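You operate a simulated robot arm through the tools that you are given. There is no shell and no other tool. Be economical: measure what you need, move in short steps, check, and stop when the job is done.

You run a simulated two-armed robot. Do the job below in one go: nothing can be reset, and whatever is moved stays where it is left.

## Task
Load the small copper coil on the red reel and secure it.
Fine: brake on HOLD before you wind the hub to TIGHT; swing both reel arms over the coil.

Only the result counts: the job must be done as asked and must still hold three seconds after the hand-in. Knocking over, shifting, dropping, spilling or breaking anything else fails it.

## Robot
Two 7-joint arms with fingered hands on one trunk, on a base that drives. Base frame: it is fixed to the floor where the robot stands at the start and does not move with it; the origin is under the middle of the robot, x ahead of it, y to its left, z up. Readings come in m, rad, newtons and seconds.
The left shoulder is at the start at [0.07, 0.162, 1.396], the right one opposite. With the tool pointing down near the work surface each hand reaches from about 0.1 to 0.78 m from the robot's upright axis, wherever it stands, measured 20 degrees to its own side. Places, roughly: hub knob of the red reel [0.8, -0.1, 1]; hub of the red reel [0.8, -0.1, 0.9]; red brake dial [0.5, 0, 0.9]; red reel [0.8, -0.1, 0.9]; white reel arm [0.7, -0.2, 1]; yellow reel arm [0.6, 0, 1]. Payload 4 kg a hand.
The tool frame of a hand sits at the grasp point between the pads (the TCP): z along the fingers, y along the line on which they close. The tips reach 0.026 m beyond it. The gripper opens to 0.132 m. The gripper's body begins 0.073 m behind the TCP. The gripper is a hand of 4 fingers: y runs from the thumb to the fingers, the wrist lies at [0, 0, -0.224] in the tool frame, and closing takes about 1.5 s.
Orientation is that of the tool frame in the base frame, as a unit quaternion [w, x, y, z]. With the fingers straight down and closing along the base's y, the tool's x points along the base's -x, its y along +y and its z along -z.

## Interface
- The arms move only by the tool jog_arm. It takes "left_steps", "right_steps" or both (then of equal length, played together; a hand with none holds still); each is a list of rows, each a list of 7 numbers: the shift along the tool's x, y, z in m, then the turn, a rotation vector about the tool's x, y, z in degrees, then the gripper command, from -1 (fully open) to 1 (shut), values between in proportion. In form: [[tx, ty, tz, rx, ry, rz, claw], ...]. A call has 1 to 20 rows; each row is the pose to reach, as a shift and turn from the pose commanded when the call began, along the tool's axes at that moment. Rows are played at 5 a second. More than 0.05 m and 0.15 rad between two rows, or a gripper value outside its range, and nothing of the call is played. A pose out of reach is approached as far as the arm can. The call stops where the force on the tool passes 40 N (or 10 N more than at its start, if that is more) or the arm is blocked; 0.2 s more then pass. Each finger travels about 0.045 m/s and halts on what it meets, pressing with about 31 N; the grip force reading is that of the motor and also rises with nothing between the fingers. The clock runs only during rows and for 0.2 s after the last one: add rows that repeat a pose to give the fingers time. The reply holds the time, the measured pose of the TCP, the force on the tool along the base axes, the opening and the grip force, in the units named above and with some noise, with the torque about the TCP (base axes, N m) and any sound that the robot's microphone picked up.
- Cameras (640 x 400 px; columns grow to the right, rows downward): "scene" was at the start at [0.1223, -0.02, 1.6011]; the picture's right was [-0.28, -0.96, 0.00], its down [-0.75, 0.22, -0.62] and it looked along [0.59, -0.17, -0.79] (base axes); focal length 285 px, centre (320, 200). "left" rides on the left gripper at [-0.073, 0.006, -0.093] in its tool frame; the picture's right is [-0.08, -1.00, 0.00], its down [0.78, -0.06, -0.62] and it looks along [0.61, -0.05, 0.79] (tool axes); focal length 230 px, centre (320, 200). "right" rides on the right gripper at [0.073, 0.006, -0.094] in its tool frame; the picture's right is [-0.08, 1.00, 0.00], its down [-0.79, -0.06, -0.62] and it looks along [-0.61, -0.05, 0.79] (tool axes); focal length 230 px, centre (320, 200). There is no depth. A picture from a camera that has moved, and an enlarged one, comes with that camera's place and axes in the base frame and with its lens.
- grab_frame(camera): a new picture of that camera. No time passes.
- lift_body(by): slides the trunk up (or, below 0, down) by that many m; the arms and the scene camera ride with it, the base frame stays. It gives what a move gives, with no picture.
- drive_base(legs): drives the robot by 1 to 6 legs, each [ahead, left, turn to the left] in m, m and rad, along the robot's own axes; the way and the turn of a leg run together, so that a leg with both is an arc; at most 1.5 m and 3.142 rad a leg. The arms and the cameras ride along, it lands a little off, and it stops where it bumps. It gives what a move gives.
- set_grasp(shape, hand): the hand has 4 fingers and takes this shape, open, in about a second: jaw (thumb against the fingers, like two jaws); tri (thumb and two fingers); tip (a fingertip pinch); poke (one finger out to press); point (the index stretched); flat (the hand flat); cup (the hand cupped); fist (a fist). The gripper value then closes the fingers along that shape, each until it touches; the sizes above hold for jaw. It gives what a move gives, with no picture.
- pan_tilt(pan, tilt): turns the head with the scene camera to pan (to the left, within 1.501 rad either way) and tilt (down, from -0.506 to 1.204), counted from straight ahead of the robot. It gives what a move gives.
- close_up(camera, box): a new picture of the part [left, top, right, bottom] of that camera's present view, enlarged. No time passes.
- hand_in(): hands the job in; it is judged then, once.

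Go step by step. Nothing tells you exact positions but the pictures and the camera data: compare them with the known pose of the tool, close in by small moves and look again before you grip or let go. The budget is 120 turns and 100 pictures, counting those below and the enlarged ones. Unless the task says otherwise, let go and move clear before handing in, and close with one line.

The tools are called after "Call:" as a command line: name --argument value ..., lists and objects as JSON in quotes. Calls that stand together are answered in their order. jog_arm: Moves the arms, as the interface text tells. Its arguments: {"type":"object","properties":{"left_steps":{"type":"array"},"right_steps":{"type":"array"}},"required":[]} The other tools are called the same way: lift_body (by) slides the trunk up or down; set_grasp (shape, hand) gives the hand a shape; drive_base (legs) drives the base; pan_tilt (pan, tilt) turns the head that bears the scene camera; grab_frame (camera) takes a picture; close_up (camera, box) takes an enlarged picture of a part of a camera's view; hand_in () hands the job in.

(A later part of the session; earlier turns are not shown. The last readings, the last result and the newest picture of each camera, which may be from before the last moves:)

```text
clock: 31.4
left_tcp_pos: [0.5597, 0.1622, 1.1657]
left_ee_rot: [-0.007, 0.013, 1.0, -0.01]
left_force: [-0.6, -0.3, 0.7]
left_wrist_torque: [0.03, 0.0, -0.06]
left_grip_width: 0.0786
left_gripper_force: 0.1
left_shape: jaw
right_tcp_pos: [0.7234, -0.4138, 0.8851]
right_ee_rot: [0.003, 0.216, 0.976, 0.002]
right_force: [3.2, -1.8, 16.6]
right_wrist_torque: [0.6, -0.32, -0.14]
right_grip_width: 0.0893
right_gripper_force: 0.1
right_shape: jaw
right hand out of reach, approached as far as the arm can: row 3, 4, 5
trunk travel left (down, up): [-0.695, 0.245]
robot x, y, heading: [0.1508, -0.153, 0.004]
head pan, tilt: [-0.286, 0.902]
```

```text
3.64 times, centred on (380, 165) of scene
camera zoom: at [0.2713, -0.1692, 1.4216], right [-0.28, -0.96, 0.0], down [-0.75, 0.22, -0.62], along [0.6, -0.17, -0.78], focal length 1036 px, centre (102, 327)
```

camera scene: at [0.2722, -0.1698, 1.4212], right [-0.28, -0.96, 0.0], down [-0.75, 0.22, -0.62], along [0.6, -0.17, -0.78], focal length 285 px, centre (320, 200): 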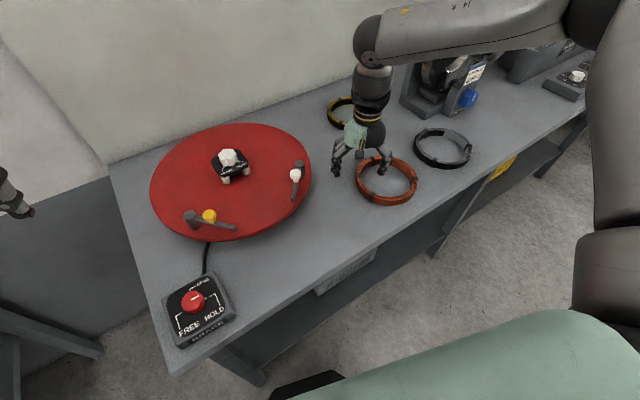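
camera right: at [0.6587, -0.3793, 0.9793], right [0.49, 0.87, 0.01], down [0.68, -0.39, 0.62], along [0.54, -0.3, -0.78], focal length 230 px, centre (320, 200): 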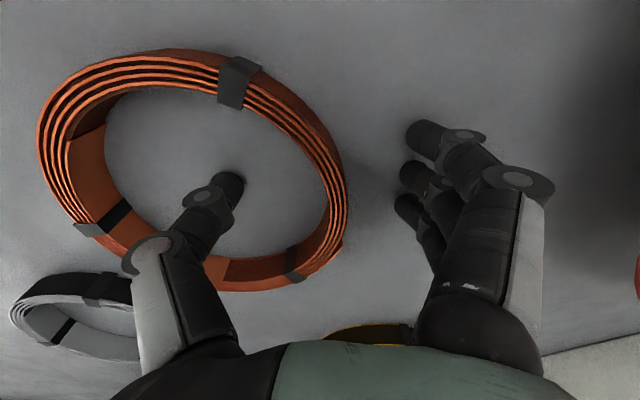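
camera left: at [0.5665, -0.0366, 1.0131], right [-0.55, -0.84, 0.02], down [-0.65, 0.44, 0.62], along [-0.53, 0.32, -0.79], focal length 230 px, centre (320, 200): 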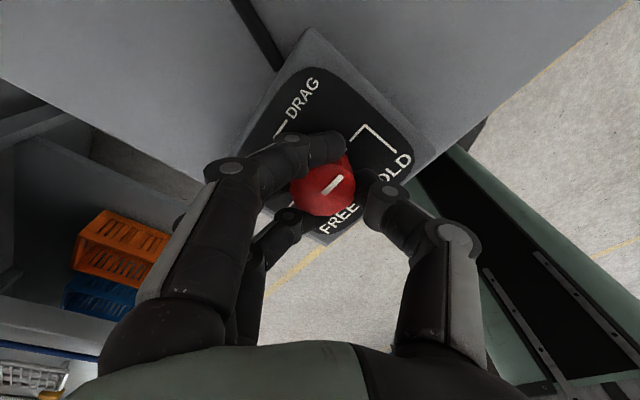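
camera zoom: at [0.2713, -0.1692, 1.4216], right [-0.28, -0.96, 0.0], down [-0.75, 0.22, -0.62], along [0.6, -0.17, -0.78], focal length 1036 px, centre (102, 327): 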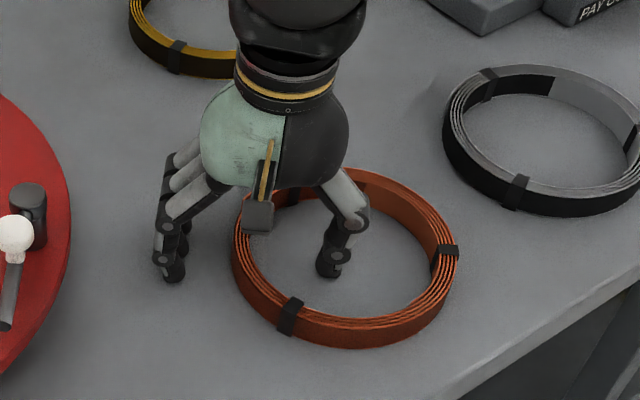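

Fingertips just touch the bench with the rim between them. I'll lift 3 mm, centre 4 mm, and close.

Call:
jog_arm --right_steps '[[0, 0.004, -0.003, 0, 0, 0, -0.35], [0, 0.004, -0.003, 0, 0, 0, 0.2], [0, 0.004, -0.003, 0, 0, 0, 0.6], [0, 0.004, -0.003, 0, 0, 0, 1], [0, 0.004, -0.003, 0, 0, 0, 1], [0, 0.004, -0.003, 0, 0, 0, 1], [0, 0.004, -0.003, 0, 0, 0, 1], [0, 0.004, -0.003, 0, 0, 0, 1]]'

Call:
grab_frame --camera "right"

Call:
close_up --camera "scene" --box '[310, 110, 450, 220]'

```text
clock: 33.2
left_tcp_pos: [0.5612, 0.1601, 1.1645]
left_ee_rot: [-0.007, 0.013, 1.0, -0.01]
left_force: [0.4, 1.0, 0.0]
left_wrist_torque: [-0.01, -0.02, 0.0]
left_grip_width: 0.0788
left_gripper_force: 0.1
left_shape: jaw
right_tcp_pos: [0.7232, -0.4106, 0.886]
right_ee_rot: [0.001, 0.215, 0.977, 0.002]
right_force: [0.8, 0.2, 0.1]
right_wrist_torque: [0.1, -0.1, 0.06]
right_grip_width: 0.0132
right_gripper_force: 31.0
right_shape: jaw
trunk travel left (down, up): [-0.695, 0.245]
robot x, y, heading: [0.1486, -0.1517, 0.003]
head pan, tilt: [-0.286, 0.902]
```

```text
65 pictures are left
camera right: at [0.6588, -0.3772, 0.98], right [0.49, 0.87, 0.0], down [0.69, -0.39, 0.62], along [0.54, -0.3, -0.79], focal length 230 px, centre (320, 200)
```

right: 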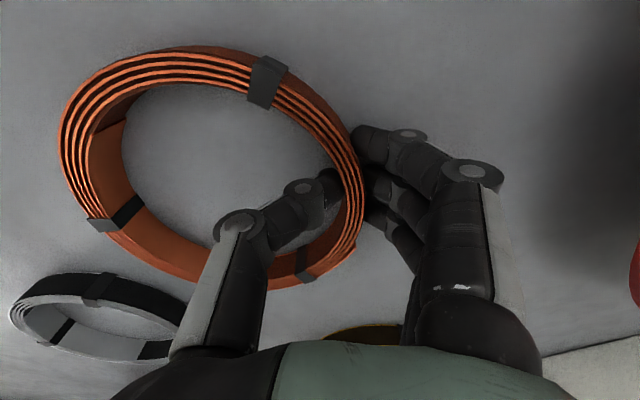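

```text
3.64 times, centred on (380, 165) of scene
camera zoom: at [0.2729, -0.1695, 1.421], right [-0.28, -0.96, 0.0], down [-0.75, 0.22, -0.62], along [0.59, -0.17, -0.79], focal length 1036 px, centre (102, 327)
```

zoom: 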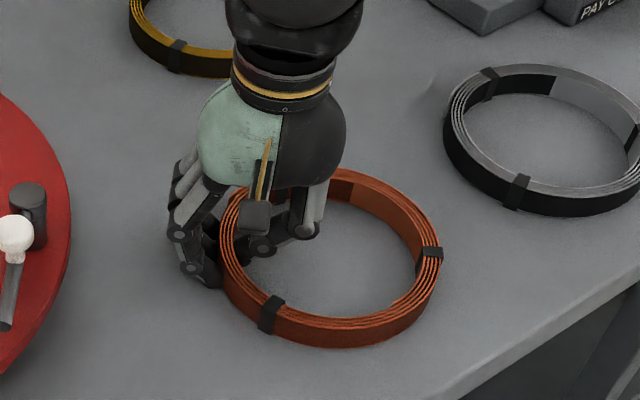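

Rim is firmly gripped (13 mm, 31 N). Lifting straight up.

Call:
jog_arm --right_steps '[[0, 0, -0.02, 0, 0, 0, 1], [0, 0, -0.05, 0, 0, 0, 1], [0, 0, -0.08, 0, 0, 0, 1], [0, 0, -0.11, 0, 0, 0, 1], [0, 0, -0.14, 0, 0, 0, 1], [0, 0, -0.17, 0, 0, 0, 1], [0, 0, -0.2, 0, 0, 0, 1], [0, 0, -0.2, 0, 0, 0, 1]]'

Call:
grab_frame --camera "right"

Call:
grab_frame --camera "scene"

```text
clock: 35.0
left_tcp_pos: [0.5619, 0.1614, 1.1644]
left_ee_rot: [-0.007, 0.012, 1.0, -0.01]
left_force: [0.3, -0.5, -0.4]
left_wrist_torque: [-0.04, 0.01, 0.03]
left_grip_width: 0.0789
left_gripper_force: 0.1
left_shape: jaw
right_tcp_pos: [0.7254, -0.4127, 1.0868]
right_ee_rot: [-0.001, 0.215, 0.977, 0.0]
right_force: [-0.1, 0.8, -4.7]
right_wrist_torque: [0.22, -0.07, -0.01]
right_grip_width: 0.0124
right_gripper_force: 31.1
right_shape: jaw
trunk travel left (down, up): [-0.695, 0.245]
robot x, y, heading: [0.1539, -0.1521, 0.006]
head pan, tilt: [-0.286, 0.902]
```

```text
63 pictures are left
camera right: at [0.6612, -0.3769, 1.1799], right [0.49, 0.87, 0.0], down [0.69, -0.39, 0.62], along [0.54, -0.3, -0.79], focal length 230 px, centre (320, 200)
```

right: 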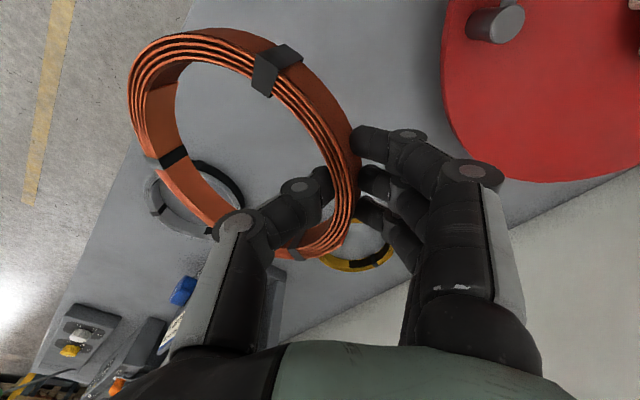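

```text
62 pictures are left
camera scene: at [0.2734, -0.1702, 1.421], right [-0.28, -0.96, 0.0], down [-0.75, 0.22, -0.62], along [0.59, -0.17, -0.79], focal length 285 px, centre (320, 200)
```

scene: 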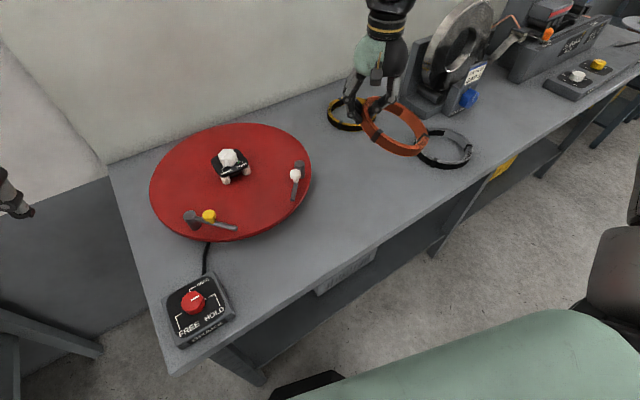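

The coil is held but drooped at its free side. Zooming to measure the tilt.

Call:
close_up --camera "scene" --box '[320, 60, 460, 170]'

```text
3.64 times, centred on (390, 115) of scene
camera zoom: at [0.2734, -0.1702, 1.421], right [-0.28, -0.96, 0.0], down [-0.75, 0.22, -0.62], along [0.59, -0.17, -0.79], focal length 1036 px, centre (66, 509)
```

zoom: 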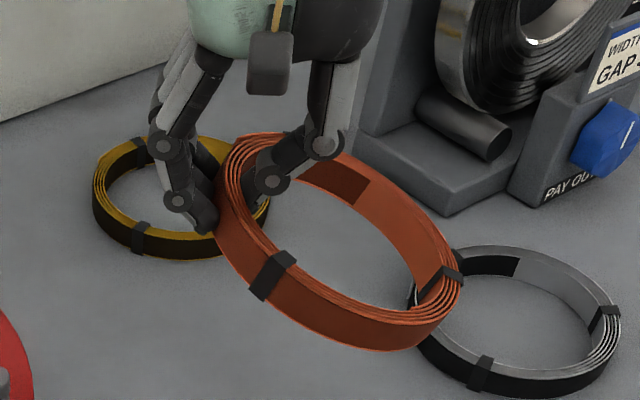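

Tilt is about 27°. I'll raise a bit, carry the coil toward the hub while turning the hand back 25° and tilting it 25° to level the coil.

Call:
jog_arm --right_steps '[[0, 0, -0.03, 0, 0, 0, 1], [0, 0, -0.06, 0, 0, 0, 1], [0.012, 0.037, -0.06, 2.5, -0.5, -2.5, 1], [0.025, 0.073, -0.06, 5, -1.1, -5, 1], [0.037, 0.11, -0.06, 7.4, -1.6, -7.4, 1], [0.049, 0.147, -0.06, 9.8, -2.2, -9.8, 1], [0.062, 0.184, -0.06, 12.3, -2.7, -12.3, 1], [0.074, 0.22, -0.06, 14.8, -3.2, -14.8, 1], [0.086, 0.257, -0.06, 17.2, -3.8, -17.2, 1], [0.099, 0.294, -0.06, 19.7, -4.3, -19.7, 1], [0.111, 0.33, -0.06, 22.1, -4.9, -22.1, 1], [0.123, 0.367, -0.06, 24.6, -5.4, -24.6, 1], [0.123, 0.367, -0.06, 24.6, -5.4, -24.6, 1]]'

Call:
grab_frame --camera "scene"

Call:
grab_frame --camera "right"

```text
clock: 37.8
left_tcp_pos: [0.5609, 0.1614, 1.1643]
left_ee_rot: [-0.005, 0.014, 1.0, -0.01]
left_force: [-0.5, -0.2, -0.7]
left_wrist_torque: [0.02, 0.01, 0.01]
left_grip_width: 0.0787
left_gripper_force: 0.0
left_shape: jaw
right_tcp_pos: [0.5818, -0.4011, 1.0705]
right_ee_rot: [0.023, -0.001, 0.988, -0.151]
right_force: [-0.4, -0.4, -4.1]
right_wrist_torque: [0.29, 0.01, 0.01]
right_grip_width: 0.0124
right_gripper_force: 30.6
right_shape: jaw
right hand out of reach, approached as far as the arm can: row 1, 2, 3, 4, 5, 6, 7, 8, 9, 10, 11, 12, 13
trunk travel left (down, up): [-0.695, 0.245]
robot x, y, heading: [0.1487, -0.15, 0.003]
head pan, tilt: [-0.286, 0.902]
```

```text
60 pictures are left
camera scene: at [0.272, -0.1697, 1.4212], right [-0.28, -0.96, 0.0], down [-0.75, 0.22, -0.62], along [0.6, -0.17, -0.78], focal length 285 px, centre (320, 200)
```

scene: 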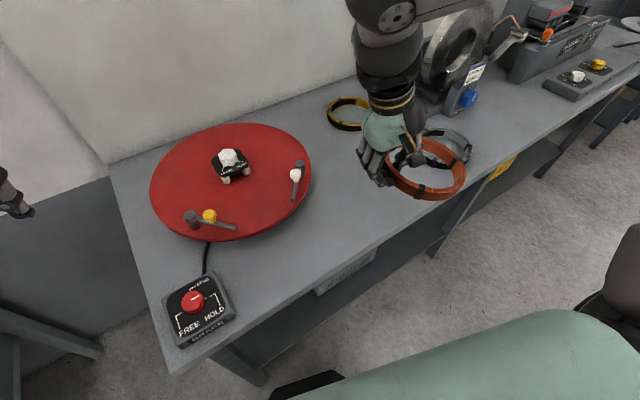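

```text
59 pictures are left
camera right: at [0.505, -0.369, 1.1547], right [0.08, 0.95, -0.29], down [0.76, 0.13, 0.64], along [0.65, -0.28, -0.71], focal length 230 px, centre (320, 200)
```

right: 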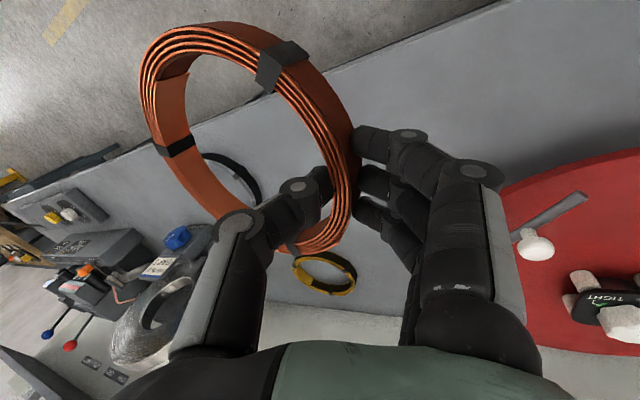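

The right arm's reach (~0.52 m from shoulder to wrist) is the limit. I'll raise the coil, tuck the left hand in, look left, and then turn the robot left so the right shoulder comes toward the reel.

Call:
jog_arm --right_steps '[[0, -0.01, -0.03, 0, 0, 0, 1], [0, -0.02, -0.06, 0, 0, 0, 1], [0, -0.03, -0.09, 0, 0, 0, 1], [0, -0.03, -0.09, 0, 0, 0, 1]]' --left_steps '[[0.025, -0.025, -0.02, 0, 0, 0, -0.2], [0.05, -0.05, -0.05, 0, 0, 0, -0.2], [0.075, -0.075, -0.08, 0, 0, 0, -0.2], [0.1, -0.1, -0.1, 0, 0, 0, -0.2]]'

Call:
pan_tilt --pan 0.9 --tilt 0.7

Call:
grab_frame --camera "scene"

```text
clock: 38.8
left_tcp_pos: [0.4633, 0.0468, 1.2508]
left_ee_rot: [-0.007, 0.012, 1.0, -0.009]
left_force: [1.2, -0.5, 0.5]
left_wrist_torque: [0.01, -0.05, 0.0]
left_grip_width: 0.0788
left_gripper_force: 0.0
left_shape: jaw
left hand out of reach, approached as far as the arm can: row 2, 3, 4
right_tcp_pos: [0.5699, -0.4233, 1.1439]
right_ee_rot: [0.025, -0.002, 0.989, -0.149]
right_force: [0.2, 0.3, -3.8]
right_wrist_torque: [0.3, 0.02, -0.01]
right_grip_width: 0.0124
right_gripper_force: 31.1
right_shape: jaw
right hand out of reach, approached as far as the arm can: row 1, 2, 3, 4
trunk travel left (down, up): [-0.695, 0.245]
robot x, y, heading: [0.1508, -0.1502, 0.003]
head pan, tilt: [-0.286, 0.902]
```

```text
clock: 40.2
left_tcp_pos: [0.4653, 0.0471, 1.2503]
left_ee_rot: [-0.006, 0.013, 1.0, -0.01]
left_force: [-0.3, -0.3, 0.3]
left_wrist_torque: [-0.04, -0.02, -0.02]
left_grip_width: 0.0787
left_gripper_force: 0.0
left_shape: jaw
right_tcp_pos: [0.5714, -0.4229, 1.1431]
right_ee_rot: [0.024, -0.002, 0.989, -0.148]
right_force: [0.1, -0.1, -3.7]
right_wrist_torque: [0.21, 0.04, 0.01]
right_grip_width: 0.0123
right_gripper_force: 30.7
right_shape: jaw
trunk travel left (down, up): [-0.695, 0.245]
robot x, y, heading: [0.1505, -0.1464, 0.002]
head pan, tilt: [0.901, 0.7]
```

```text
58 pictures are left
camera scene: at [0.2533, -0.0822, 1.4374], right [0.79, -0.62, 0.0], down [-0.4, -0.51, -0.76], along [0.47, 0.6, -0.64], focal length 285 px, centre (320, 200)
```

scene: 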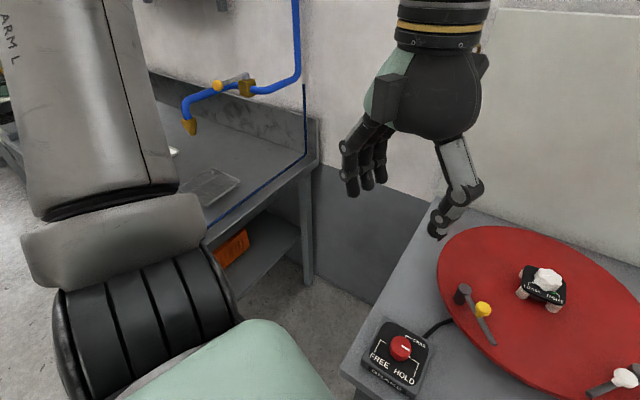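

The left side is clear (sink bench well away). Turning left 0.8 rad in place with the coil held high.

Call:
drive_base --legs '[[0, 0, 0.8]]'

Call:
pan_tilt --pan -0.75 --tilt 0.85

Call:
grab_frame --camera "scene"

Call:
grab_frame --camera "right"

```text
clock: 42.7
left_tcp_pos: [0.2266, 0.2143, 1.2503]
left_ee_rot: [-0.002, -0.38, 0.925, -0.012]
left_force: [-0.4, 0.3, -0.6]
left_wrist_torque: [-0.01, -0.01, 0.03]
left_grip_width: 0.0786
left_gripper_force: 0.0
left_shape: jaw
right_tcp_pos: [0.6401, -0.0375, 1.1433]
right_ee_rot: [0.081, -0.388, 0.909, -0.128]
right_force: [0.1, 0.1, -4.0]
right_wrist_torque: [0.15, 0.16, -0.01]
right_grip_width: 0.0126
right_gripper_force: 30.7
right_shape: jaw
trunk travel left (down, up): [-0.695, 0.245]
robot x, y, heading: [0.1513, -0.153, 0.806]
head pan, tilt: [0.901, 0.7]
```

```text
clock: 44.4
left_tcp_pos: [0.2279, 0.2131, 1.2496]
left_ee_rot: [-0.003, -0.379, 0.925, -0.011]
left_force: [0.5, -0.3, 0.3]
left_wrist_torque: [-0.02, 0.0, -0.02]
left_grip_width: 0.079
left_gripper_force: 0.1
left_shape: jaw
right_tcp_pos: [0.6397, -0.0375, 1.1436]
right_ee_rot: [0.081, -0.387, 0.91, -0.128]
right_force: [0.0, -0.8, -4.1]
right_wrist_torque: [0.18, 0.19, 0.01]
right_grip_width: 0.0124
right_gripper_force: 31.0
right_shape: jaw
trunk travel left (down, up): [-0.695, 0.245]
robot x, y, heading: [0.1473, -0.1516, 0.81]
head pan, tilt: [-0.75, 0.85]
```

```text
57 pictures are left
camera scene: at [0.2633, -0.1082, 1.4251], right [0.06, -1.0, 0.0], down [-0.75, -0.04, -0.66], along [0.66, 0.04, -0.75], focal length 285 px, centre (320, 200)
```

scene: 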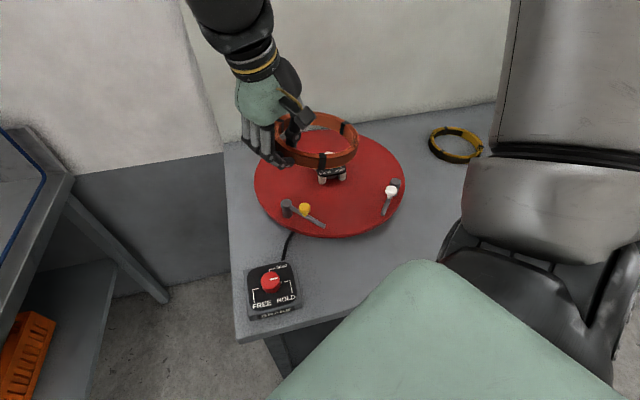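

```text
56 pictures are left
camera right: at [0.5623, -0.0718, 1.2269], right [-0.63, 0.72, -0.29], down [0.43, 0.63, 0.64], along [0.65, 0.28, -0.71], focal length 230 px, centre (320, 200)
```

right: 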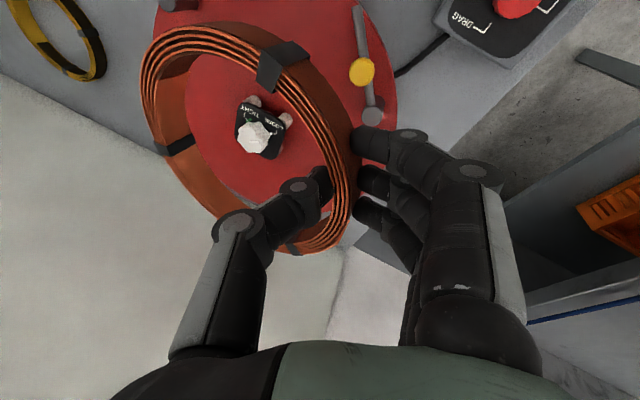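

Good: coil hangs near the hub. Zoom to judge tilt and offset.

Call:
close_up --camera "scene" --box '[230, 90, 410, 240]'

```text
2.67 times, centred on (320, 165) of scene
camera zoom: at [0.2633, -0.1082, 1.4251], right [0.06, -1.0, 0.0], down [-0.75, -0.04, -0.66], along [0.66, 0.04, -0.75], focal length 760 px, centre (320, 293)
```

zoom: 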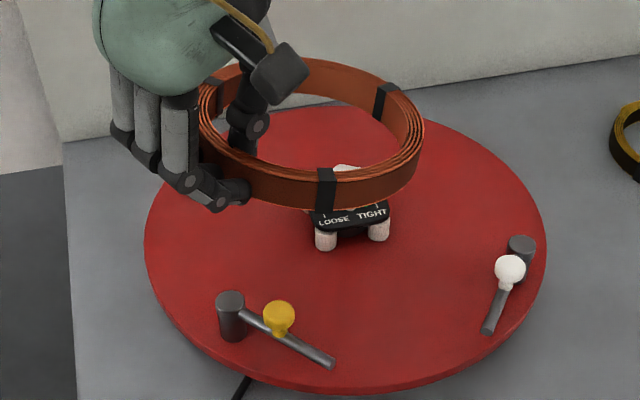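

Coil sags ~8° still and its centre is ≈7 cm short of the hub. Moving it over the hub with hand azimuth 110°, adding 8° of tilt, staying above the knob.

Call:
jog_arm --right_steps '[[-0.012, -0.008, 0.013, 1.5, 1.3, 4.1, 1], [-0.024, -0.017, 0.027, 3.1, 2.6, 8.3, 1], [-0.036, -0.025, 0.04, 4.6, 3.8, 12.4, 1], [-0.049, -0.033, 0.054, 6.2, 5.1, 16.6, 1], [-0.061, -0.042, 0.067, 7.7, 6.4, 20.7, 1], [-0.073, -0.05, 0.081, 9.3, 7.7, 24.9, 1], [-0.073, -0.05, 0.081, 9.3, 7.7, 24.9, 1]]'

Call:
close_up --camera "scene" --box '[230, 90, 410, 240]'

Call:
grab_frame --camera "right"

```text
clock: 46.0
left_tcp_pos: [0.2259, 0.2135, 1.2504]
left_ee_rot: [-0.003, -0.379, 0.925, -0.011]
left_force: [0.5, 0.4, -0.6]
left_wrist_torque: [0.02, 0.0, -0.03]
left_grip_width: 0.0789
left_gripper_force: 0.1
left_shape: jaw
right_tcp_pos: [0.7455, -0.0779, 1.0561]
right_ee_rot: [0.077, -0.165, 0.962, -0.202]
right_force: [-0.6, -0.8, -4.2]
right_wrist_torque: [0.25, 0.1, 0.0]
right_grip_width: 0.0123
right_gripper_force: 31.3
right_shape: jaw
right hand out of reach, approached as far as the arm can: row 1, 2, 3, 4, 5, 6, 7
trunk travel left (down, up): [-0.695, 0.245]
robot x, y, heading: [0.1519, -0.1545, 0.813]
head pan, tilt: [-0.75, 0.85]
```

```text
2.67 times, centred on (320, 165) of scene
camera zoom: at [0.263, -0.1084, 1.4252], right [0.06, -1.0, 0.0], down [-0.75, -0.04, -0.66], along [0.66, 0.04, -0.75], focal length 760 px, centre (320, 293)
```

zoom: 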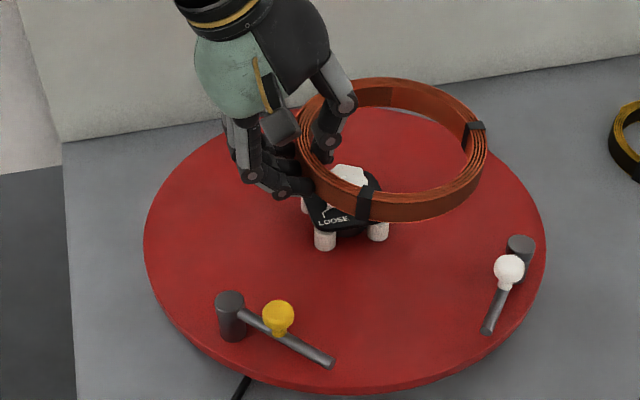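

```text
53 pictures are left
camera right: at [0.6547, -0.0674, 1.1331], right [-0.21, 0.89, -0.41], down [0.62, 0.45, 0.65], along [0.76, -0.11, -0.64], focal length 230 px, centre (320, 200)
```

right: 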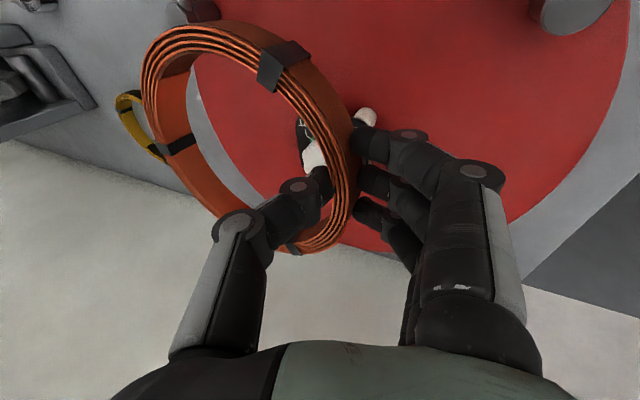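

The tilted wrist is at its limit with this low shoulder. I'll raise the trunk 0.15 m (coil goes up too) and retry coming down over the hub.

Call:
lift_body --by 0.15

```text
clock: 47.8
left_tcp_pos: [0.2263, 0.213, 1.401]
left_ee_rot: [-0.001, -0.38, 0.925, -0.012]
left_force: [0.1, -0.6, -0.1]
left_wrist_torque: [0.03, 0.02, 0.02]
left_grip_width: 0.0787
left_gripper_force: 0.0
left_shape: jaw
right_tcp_pos: [0.745, -0.0793, 1.207]
right_ee_rot: [0.077, -0.167, 0.962, -0.201]
right_force: [0.5, 0.1, -3.8]
right_wrist_torque: [0.22, 0.12, 0.03]
right_grip_width: 0.0124
right_gripper_force: 30.7
right_shape: jaw
trunk travel left (down, up): [-0.845, 0.095]
robot x, y, heading: [0.1526, -0.1526, 0.813]
head pan, tilt: [-0.75, 0.85]
```

Call:
jog_arm --right_steps '[[-0.001, 0.026, 0.029, 0, 0, 0, 1], [-0.003, 0.051, 0.058, 0, 0, 0, 1], [-0.004, 0.077, 0.087, 0, 0, 0, 1], [-0.005, 0.102, 0.116, 0, 0, 0, 1], [-0.005, 0.102, 0.116, 0, 0, 0, 1]]'

Call:
grab_frame --camera "scene"

Call:
grab_frame --camera "right"

```text
clock: 49.0
left_tcp_pos: [0.2274, 0.213, 1.4012]
left_ee_rot: [-0.002, -0.379, 0.925, -0.011]
left_force: [0.1, 0.0, 0.6]
left_wrist_torque: [0.04, 0.01, 0.0]
left_grip_width: 0.0786
left_gripper_force: 0.2
left_shape: jaw
right_tcp_pos: [0.7465, -0.033, 1.0593]
right_ee_rot: [0.077, -0.166, 0.962, -0.201]
right_force: [0.9, 0.1, -4.8]
right_wrist_torque: [0.27, 0.11, 0.03]
right_grip_width: 0.0124
right_gripper_force: 31.0
right_shape: jaw
trunk travel left (down, up): [-0.845, 0.095]
robot x, y, heading: [0.1522, -0.1484, 0.809]
head pan, tilt: [-0.75, 0.85]
```

```text
52 pictures are left
camera scene: at [0.2633, -0.1084, 1.5751], right [0.06, -1.0, 0.0], down [-0.75, -0.04, -0.66], along [0.66, 0.04, -0.75], focal length 285 px, centre (320, 200)
```

scene: 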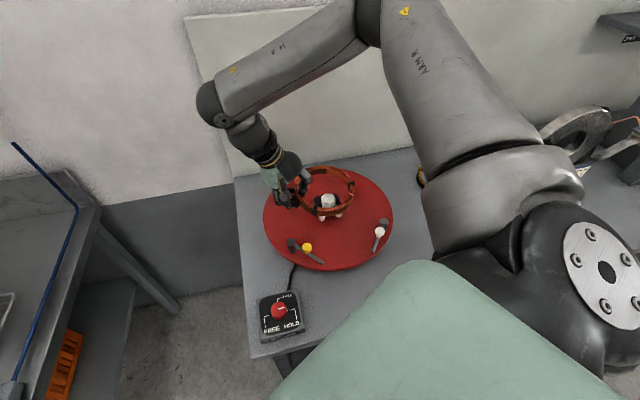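

```text
51 pictures are left
camera right: at [0.656, -0.0212, 1.136], right [-0.22, 0.89, -0.4], down [0.62, 0.44, 0.65], along [0.76, -0.11, -0.64], focal length 230 px, centre (320, 200)
```

right: 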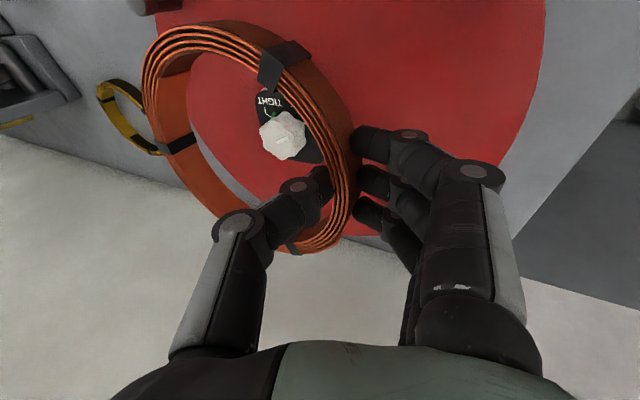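

Reached. Zooming in to check centring and level.

Call:
close_up --camera "scene" --box '[250, 140, 406, 260]'

```text
3.33 times, centred on (328, 200) of scene
camera zoom: at [0.2633, -0.1084, 1.5751], right [0.06, -1.0, 0.0], down [-0.75, -0.04, -0.66], along [0.66, 0.04, -0.75], focal length 950 px, centre (293, 200)
```

zoom: 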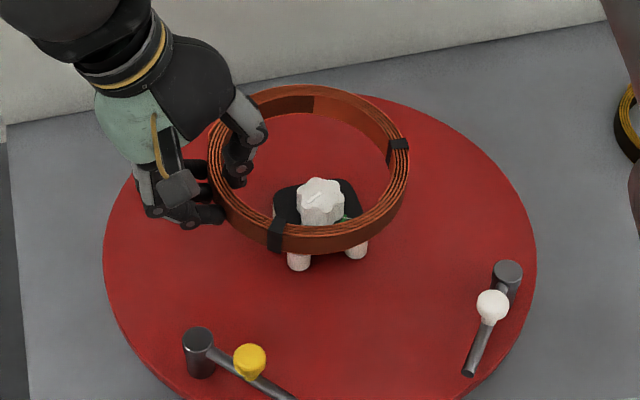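

Nearly centred and level. Lowering until the coil is around the knob, just above the plate, and rechecking where parallax is smaller.

Call:
jog_arm --right_steps '[[-0.001, 0.008, 0.02, 0, 0, 0, 1], [-0.002, 0.0156, 0.039, 0, 0, 0, 1], [-0.002, 0.0156, 0.039, 0, 0, 0, 1]]'

Call:
close_up --camera "scene" --box '[270, 155, 390, 245]'

Call:
grab_frame --camera "right"

```text
clock: 49.8
left_tcp_pos: [0.2266, 0.2129, 1.4017]
left_ee_rot: [-0.002, -0.379, 0.925, -0.011]
left_force: [-0.4, 0.3, 0.3]
left_wrist_torque: [-0.02, -0.04, 0.01]
left_grip_width: 0.0785
left_gripper_force: 0.0
left_shape: jaw
right_tcp_pos: [0.7515, -0.0511, 1.0299]
right_ee_rot: [0.076, -0.167, 0.963, -0.199]
right_force: [-0.6, -0.2, -4.5]
right_wrist_torque: [0.27, 0.16, 0.0]
right_grip_width: 0.0125
right_gripper_force: 31.1
right_shape: jaw
right hand out of reach, approached as far as the arm can: row 1, 2, 3
trunk travel left (down, up): [-0.845, 0.095]
robot x, y, heading: [0.1516, -0.1523, 0.804]
head pan, tilt: [-0.75, 0.85]
```

```text
4.44 times, centred on (330, 200) of scene
camera zoom: at [0.2627, -0.1082, 1.5752], right [0.06, -1.0, 0.0], down [-0.75, -0.04, -0.66], along [0.66, 0.04, -0.75], focal length 1267 px, centre (276, 200)
```

zoom: 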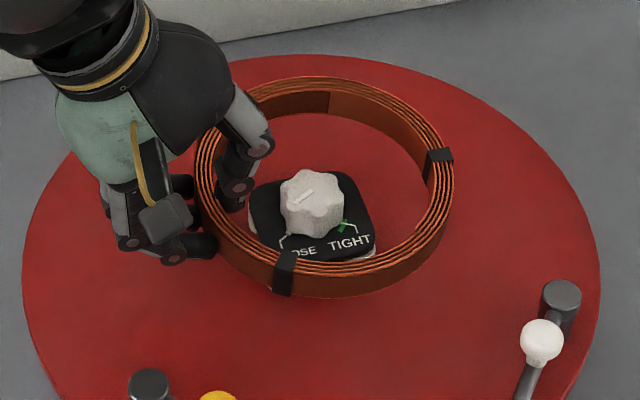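

```text
48 pictures are left
camera right: at [0.6614, -0.0385, 1.107], right [-0.22, 0.89, -0.4], down [0.62, 0.44, 0.65], along [0.76, -0.11, -0.65], focal length 230 px, centre (320, 200)
```

right: 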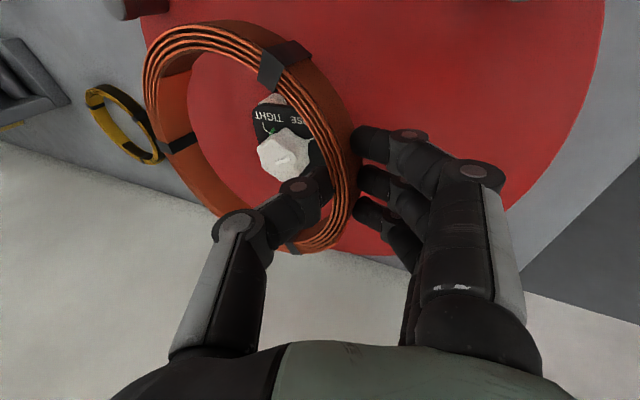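

Reach is again short by 2 cm when lowering. I'll raise the coil slightly with the arm, turn the base a bit further left, and lower the trunk a little.

Call:
jog_arm --right_steps '[[-0.002, -0.012, -0.027, 0, 0, 0, 1], [-0.005, -0.025, -0.054, 0, 0, 0, 1], [-0.008, -0.041, -0.091, 0, 0, 0, 1], [-0.008, -0.041, -0.091, 0, 0, 0, 1]]'

Call:
drive_base --legs '[[0, 0, 0.2]]'

```text
clock: 50.8
left_tcp_pos: [0.227, 0.2131, 1.4012]
left_ee_rot: [-0.003, -0.379, 0.925, -0.011]
left_force: [-0.7, 0.5, 0.0]
left_wrist_torque: [0.03, 0.01, -0.02]
left_grip_width: 0.0784
left_gripper_force: 0.1
left_shape: jaw
right_tcp_pos: [0.7537, -0.0488, 1.1314]
right_ee_rot: [0.076, -0.166, 0.962, -0.202]
right_force: [0.3, -0.2, -4.5]
right_wrist_torque: [0.28, 0.14, 0.0]
right_grip_width: 0.0125
right_gripper_force: 31.5
right_shape: jaw
trunk travel left (down, up): [-0.845, 0.095]
robot x, y, heading: [0.1471, -0.1502, 0.809]
head pan, tilt: [-0.75, 0.85]
```

```text
clock: 51.9
left_tcp_pos: [0.1543, 0.2208, 1.4013]
left_ee_rot: [-0.001, -0.47, 0.883, -0.012]
left_force: [0.5, 0.0, -0.1]
left_wrist_torque: [0.02, 0.01, 0.03]
left_grip_width: 0.0788
left_gripper_force: 0.0
left_shape: jaw
right_tcp_pos: [0.7219, 0.0705, 1.131]
right_ee_rot: [0.097, -0.263, 0.941, -0.193]
right_force: [-0.7, -0.3, -4.2]
right_wrist_torque: [0.27, 0.19, -0.02]
right_grip_width: 0.0128
right_gripper_force: 30.9
right_shape: jaw
trunk travel left (down, up): [-0.845, 0.095]
robot x, y, heading: [0.1497, -0.1498, 1.006]
head pan, tilt: [-0.75, 0.85]
```

Call:
lift_body --by -0.06

Call:
jog_arm --right_steps '[[0.016, -0.028, 0.016, 0, 0, 0, 1], [0.033, -0.057, 0.031, 0, 0, 0, 1], [0.049, -0.085, 0.047, 0, 0, 0, 1], [0.049, -0.085, 0.047, 0, 0, 0, 1]]'

Call:
pan_tilt --pan -0.95 --tilt 0.9

Call:
grab_frame --camera "right"

Call:
grab_frame --camera "scene"

```text
clock: 52.9
left_tcp_pos: [0.1526, 0.221, 1.3415]
left_ee_rot: [0.0, -0.471, 0.882, -0.012]
left_force: [0.0, 0.2, -0.2]
left_wrist_torque: [0.01, 0.04, -0.01]
left_grip_width: 0.0789
left_gripper_force: 0.0
left_shape: jaw
right_tcp_pos: [0.721, 0.0709, 1.071]
right_ee_rot: [0.096, -0.263, 0.941, -0.192]
right_force: [-0.6, 0.4, -5.5]
right_wrist_torque: [0.27, 0.15, -0.02]
right_grip_width: 0.0123
right_gripper_force: 30.8
right_shape: jaw
trunk travel left (down, up): [-0.785, 0.155]
robot x, y, heading: [0.1543, -0.1511, 1.006]
head pan, tilt: [-0.75, 0.85]
```

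```text
clock: 53.9
left_tcp_pos: [0.1527, 0.2224, 1.341]
left_ee_rot: [-0.002, -0.471, 0.882, -0.012]
left_force: [0.3, 0.2, -0.2]
left_wrist_torque: [-0.02, -0.01, -0.02]
left_grip_width: 0.0787
left_gripper_force: 0.1
left_shape: jaw
right_tcp_pos: [0.7308, -0.036, 1.0569]
right_ee_rot: [0.097, -0.263, 0.94, -0.193]
right_force: [0.4, -0.2, -3.7]
right_wrist_torque: [0.21, 0.16, 0.01]
right_grip_width: 0.0124
right_gripper_force: 30.7
right_shape: jaw
trunk travel left (down, up): [-0.785, 0.155]
robot x, y, heading: [0.149, -0.1515, 1.005]
head pan, tilt: [-0.75, 0.85]
```

```text
clock: 54.6
left_tcp_pos: [0.1525, 0.2237, 1.3398]
left_ee_rot: [-0.001, -0.47, 0.882, -0.011]
left_force: [0.2, 1.1, 0.5]
left_wrist_torque: [-0.02, -0.02, -0.02]
left_grip_width: 0.0787
left_gripper_force: 0.1
left_shape: jaw
right_tcp_pos: [0.7318, -0.035, 1.0571]
right_ee_rot: [0.097, -0.263, 0.94, -0.193]
right_force: [0.6, -0.5, -4.8]
right_wrist_torque: [0.23, 0.13, -0.03]
right_grip_width: 0.0125
right_gripper_force: 31.2
right_shape: jaw
trunk travel left (down, up): [-0.785, 0.155]
robot x, y, heading: [0.1494, -0.1514, 1.011]
head pan, tilt: [-0.949, 0.901]
```

```text
47 pictures are left
camera right: at [0.6407, -0.0429, 1.1341], right [-0.39, 0.83, -0.41], down [0.52, 0.56, 0.65], along [0.76, 0.04, -0.64], focal length 230 px, centre (320, 200)
```

right: 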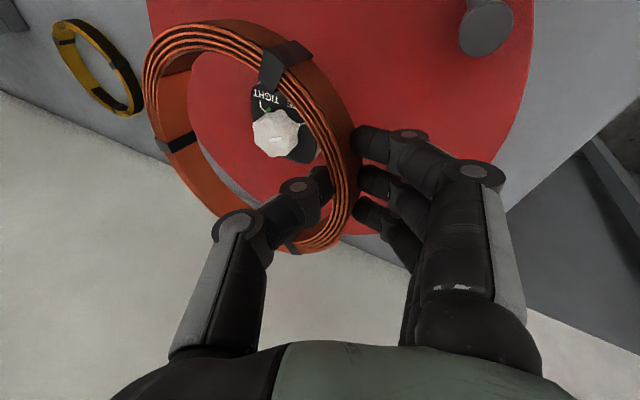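

```text
46 pictures are left
camera scene: at [0.2528, -0.1017, 1.5112], right [0.06, -1.0, 0.0], down [-0.78, -0.05, -0.62], along [0.62, 0.04, -0.78], focal length 285 px, centre (320, 200)
```

scene: 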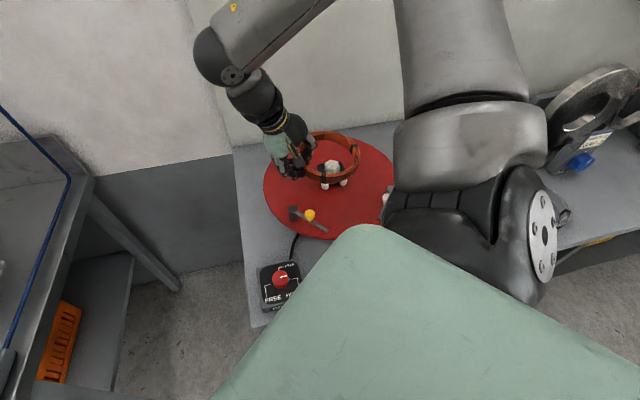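

In reach now. Lowering 35 mm around the knob and checking.

Call:
jog_arm --right_steps '[[0.001, 0.007, 0.016, 0, 0, 0, 1], [0.003, 0.0145, 0.032, 0, 0, 0, 1], [0.003, 0.0145, 0.032, 0, 0, 0, 1]]'

Call:
close_up --camera "scene" --box '[270, 115, 390, 215]'

Call:
close_up --camera "right" --box '[130, 0, 390, 260]'

```text
clock: 55.4
left_tcp_pos: [0.1536, 0.2205, 1.3417]
left_ee_rot: [-0.001, -0.47, 0.882, -0.011]
left_force: [-0.4, 0.6, -0.1]
left_wrist_torque: [0.0, 0.0, 0.03]
left_grip_width: 0.0786
left_gripper_force: 0.0
left_shape: jaw
right_tcp_pos: [0.7311, -0.0376, 1.023]
right_ee_rot: [0.097, -0.263, 0.94, -0.193]
right_force: [-0.3, -0.7, -4.3]
right_wrist_torque: [0.24, 0.17, 0.02]
right_grip_width: 0.0125
right_gripper_force: 31.4
right_shape: jaw
trunk travel left (down, up): [-0.785, 0.155]
robot x, y, heading: [0.151, -0.1454, 1.009]
head pan, tilt: [-0.949, 0.901]
```

```text
4.00 times, centred on (330, 165) of scene
camera zoom: at [0.2525, -0.1025, 1.5113], right [0.06, -1.0, 0.0], down [-0.78, -0.05, -0.62], along [0.62, 0.04, -0.78], focal length 1140 px, centre (280, 340)
```

zoom: 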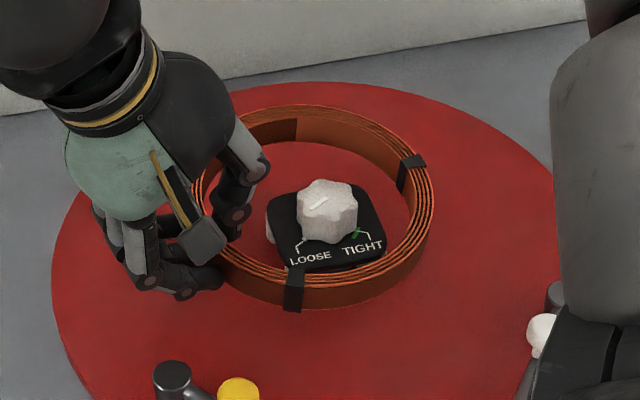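

```text
1.54 times, centred on (260, 130) of right
camera zoom: at [0.6408, -0.0442, 1.0996], right [-0.39, 0.83, -0.41], down [0.52, 0.56, 0.65], along [0.76, 0.04, -0.64], focal length 354 px, centre (412, 308)
```

zoom: 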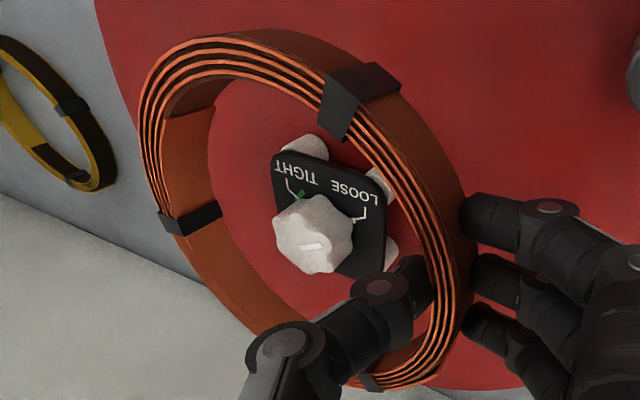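

Ring centre needs about (+7, -6) mm. Applying this and lowering 20 mm.

Call:
jog_arm --right_steps '[[-0.003, -0.008, 0.004, 0, 0, 0, 1], [-0.002, -0.004, 0.013, 0, 0, 0, 1], [-0.001, 0.0004, 0.022, 0, 0, 0, 1], [-0.001, 0.0004, 0.022, 0, 0, 0, 1]]'

Call:
close_up --camera "scene" --box '[270, 115, 390, 215]'

Call:
close_up --camera "right" --box '[130, 0, 390, 260]'

```text
clock: 56.4
left_tcp_pos: [0.1529, 0.2213, 1.3407]
left_ee_rot: [-0.001, -0.471, 0.882, -0.012]
left_force: [-0.2, 0.4, -0.3]
left_wrist_torque: [0.01, -0.01, -0.04]
left_grip_width: 0.0786
left_gripper_force: 0.1
left_shape: jaw
right_tcp_pos: [0.7385, -0.0431, 1.0043]
right_ee_rot: [0.096, -0.262, 0.941, -0.193]
right_force: [-0.2, -0.1, -4.3]
right_wrist_torque: [0.27, 0.16, 0.02]
right_grip_width: 0.0122
right_gripper_force: 31.3
right_shape: jaw
trunk travel left (down, up): [-0.785, 0.155]
robot x, y, heading: [0.1511, -0.1511, 1.007]
head pan, tilt: [-0.949, 0.901]
```

```text
4.00 times, centred on (330, 165) of scene
camera zoom: at [0.2529, -0.1024, 1.5112], right [0.06, -1.0, 0.0], down [-0.78, -0.05, -0.62], along [0.62, 0.04, -0.78], focal length 1140 px, centre (280, 340)
```

zoom: 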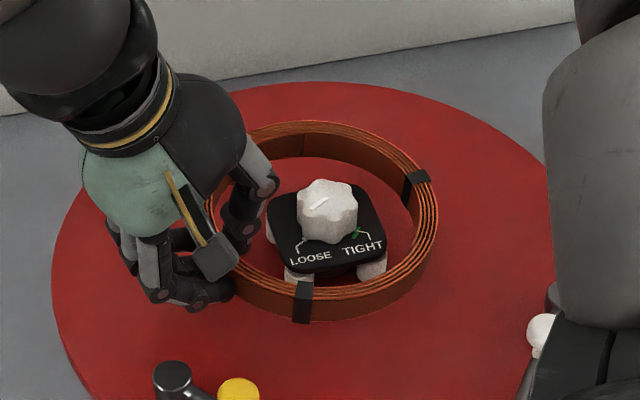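

```text
1.54 times, centred on (260, 130) of right
camera zoom: at [0.6482, -0.0492, 1.0802], right [-0.39, 0.83, -0.41], down [0.52, 0.56, 0.65], along [0.76, 0.04, -0.64], focal length 354 px, centre (412, 308)
```

zoom: 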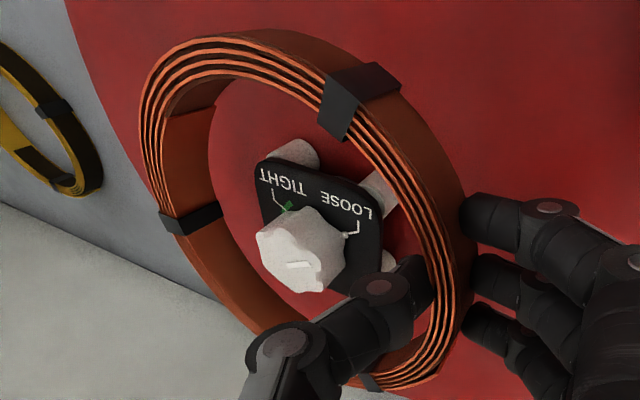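

Nearly concentric; a further +6 mm in x, then lower 25 mm toward the disc in small steps.

Call:
jog_arm --right_steps '[[-0.0045, -0.0035, 0.002, 0, 0, 0, 1], [-0.004, -0.001, 0.008, 0, 0, 0, 1], [-0.0036, 0.0012, 0.0125, 0, 0, 0, 1], [-0.0033, 0.003, 0.017, 0, 0, 0, 1], [-0.003, 0.005, 0.021, 0, 0, 0, 1], [-0.0026, 0.0069, 0.0247, 0, 0, 0, 1], [-0.0026, 0.0069, 0.0247, 0, 0, 0, 1]]'

Call:
close_up --camera "scene" --box '[270, 115, 390, 215]'

Call:
close_up --camera "right" --box '[130, 0, 390, 260]'

```text
clock: 58.0
left_tcp_pos: [0.1517, 0.2204, 1.3413]
left_ee_rot: [-0.001, -0.471, 0.882, -0.011]
left_force: [-1.0, 0.4, -0.3]
left_wrist_torque: [0.0, -0.02, 0.0]
left_grip_width: 0.0787
left_gripper_force: 0.1
left_shape: jaw
right_tcp_pos: [0.7436, -0.0443, 0.9778]
right_ee_rot: [0.096, -0.263, 0.941, -0.193]
right_force: [0.9, 0.2, -4.4]
right_wrist_torque: [0.23, 0.17, 0.0]
right_grip_width: 0.0124
right_gripper_force: 30.7
right_shape: jaw
trunk travel left (down, up): [-0.785, 0.155]
robot x, y, heading: [0.1501, -0.1482, 1.01]
head pan, tilt: [-0.949, 0.901]
```

```text
4.00 times, centred on (330, 165) of scene
camera zoom: at [0.2529, -0.1021, 1.5112], right [0.06, -1.0, 0.0], down [-0.78, -0.05, -0.62], along [0.62, 0.04, -0.78], focal length 1140 px, centre (280, 340)
```

zoom: 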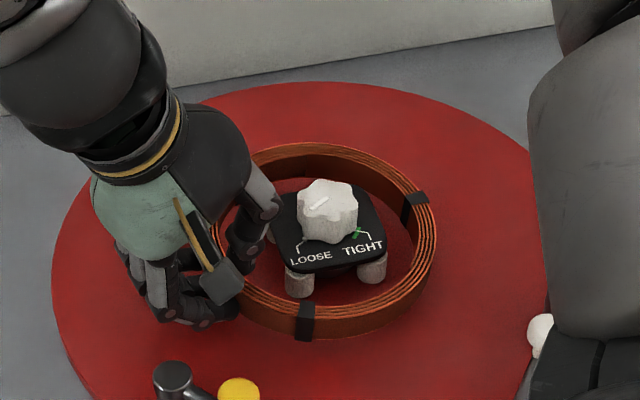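

```text
1.54 times, centred on (260, 130) of right
camera zoom: at [0.6539, -0.0506, 1.0553], right [-0.39, 0.83, -0.41], down [0.52, 0.56, 0.65], along [0.76, 0.04, -0.64], focal length 354 px, centre (412, 308)
```

zoom: 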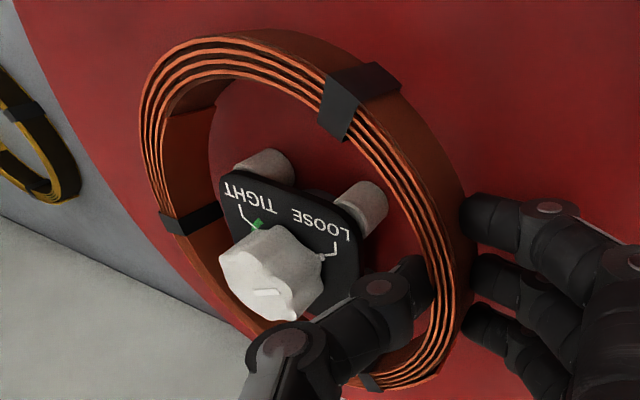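

Still free. Continuing down in small steps until the coil touches the disc.

Call:
jog_arm --right_steps '[[0.0003, 0.0017, 0.0036, 0, 0, 0, 1], [0.0006, 0.0033, 0.0073, 0, 0, 0, 1], [0.001, 0.005, 0.0109, 0, 0, 0, 1]]'

Call:
close_up --camera "scene" --box '[270, 115, 390, 215]'

```text
clock: 58.8
left_tcp_pos: [0.1536, 0.2225, 1.3411]
left_ee_rot: [-0.001, -0.47, 0.883, -0.012]
left_force: [-0.1, -0.5, 0.6]
left_wrist_torque: [0.0, 0.0, 0.01]
left_grip_width: 0.0789
left_gripper_force: 0.0
left_shape: jaw
right_tcp_pos: [0.7462, -0.044, 0.9673]
right_ee_rot: [0.096, -0.263, 0.94, -0.193]
right_force: [0.4, -0.3, -3.6]
right_wrist_torque: [0.25, 0.13, -0.01]
right_grip_width: 0.0125
right_gripper_force: 30.6
right_shape: jaw
trunk travel left (down, up): [-0.785, 0.155]
robot x, y, heading: [0.1525, -0.1488, 1.011]
head pan, tilt: [-0.949, 0.901]
```

```text
4.00 times, centred on (330, 165) of scene
camera zoom: at [0.253, -0.102, 1.5112], right [0.06, -1.0, 0.0], down [-0.78, -0.05, -0.62], along [0.62, 0.04, -0.78], focal length 1140 px, centre (280, 340)
```

zoom: 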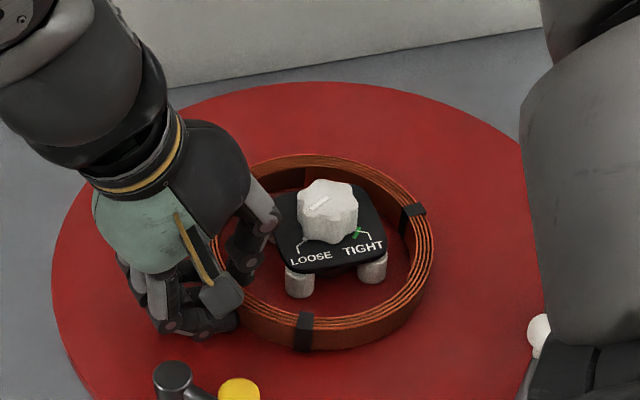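

Call:
jog_arm --right_steps '[[0.0003, 0.0013, 0.0036, 0, 0, 0, 1], [0.0006, 0.0025, 0.0073, 0, 0, 0, 1], [0.001, 0.004, 0.0109, 0, 0, 0, 1], [0.0013, 0.0055, 0.0145, 0, 0, 0, 1]]'

Call:
close_up --camera "scene" --box '[270, 115, 390, 215]'

```text
clock: 59.8
left_tcp_pos: [0.1489, 0.2214, 1.3418]
left_ee_rot: [0.002, -0.47, 0.883, -0.013]
left_force: [-0.1, -0.8, -0.5]
left_wrist_torque: [0.01, -0.01, 0.01]
left_grip_width: 0.0788
left_gripper_force: 0.1
left_shape: jaw
right_tcp_pos: [0.7442, -0.0442, 0.9564]
right_ee_rot: [0.101, -0.263, 0.94, -0.192]
right_force: [1.8, 3.7, 31.5]
right_wrist_torque: [0.34, 0.53, -0.09]
right_grip_width: 0.012
right_gripper_force: 30.9
right_shape: jaw
trunk travel left (down, up): [-0.785, 0.155]
robot x, y, heading: [0.1531, -0.1496, 1.006]
head pan, tilt: [-0.949, 0.901]
```

```text
4.00 times, centred on (330, 165) of scene
camera zoom: at [0.2483, -0.102, 1.5122], right [0.06, -1.0, 0.0], down [-0.78, -0.05, -0.62], along [0.62, 0.04, -0.78], focal length 1140 px, centre (280, 340)
```

zoom: 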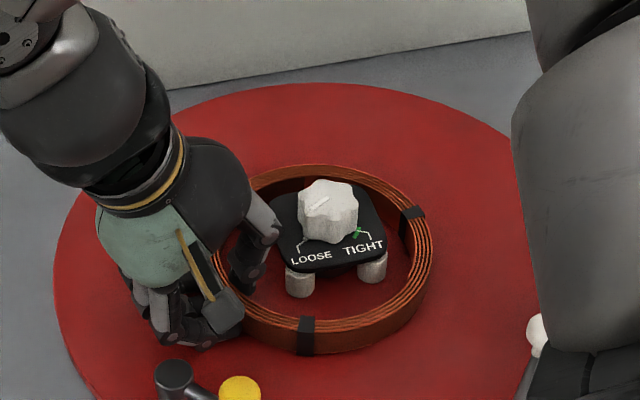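

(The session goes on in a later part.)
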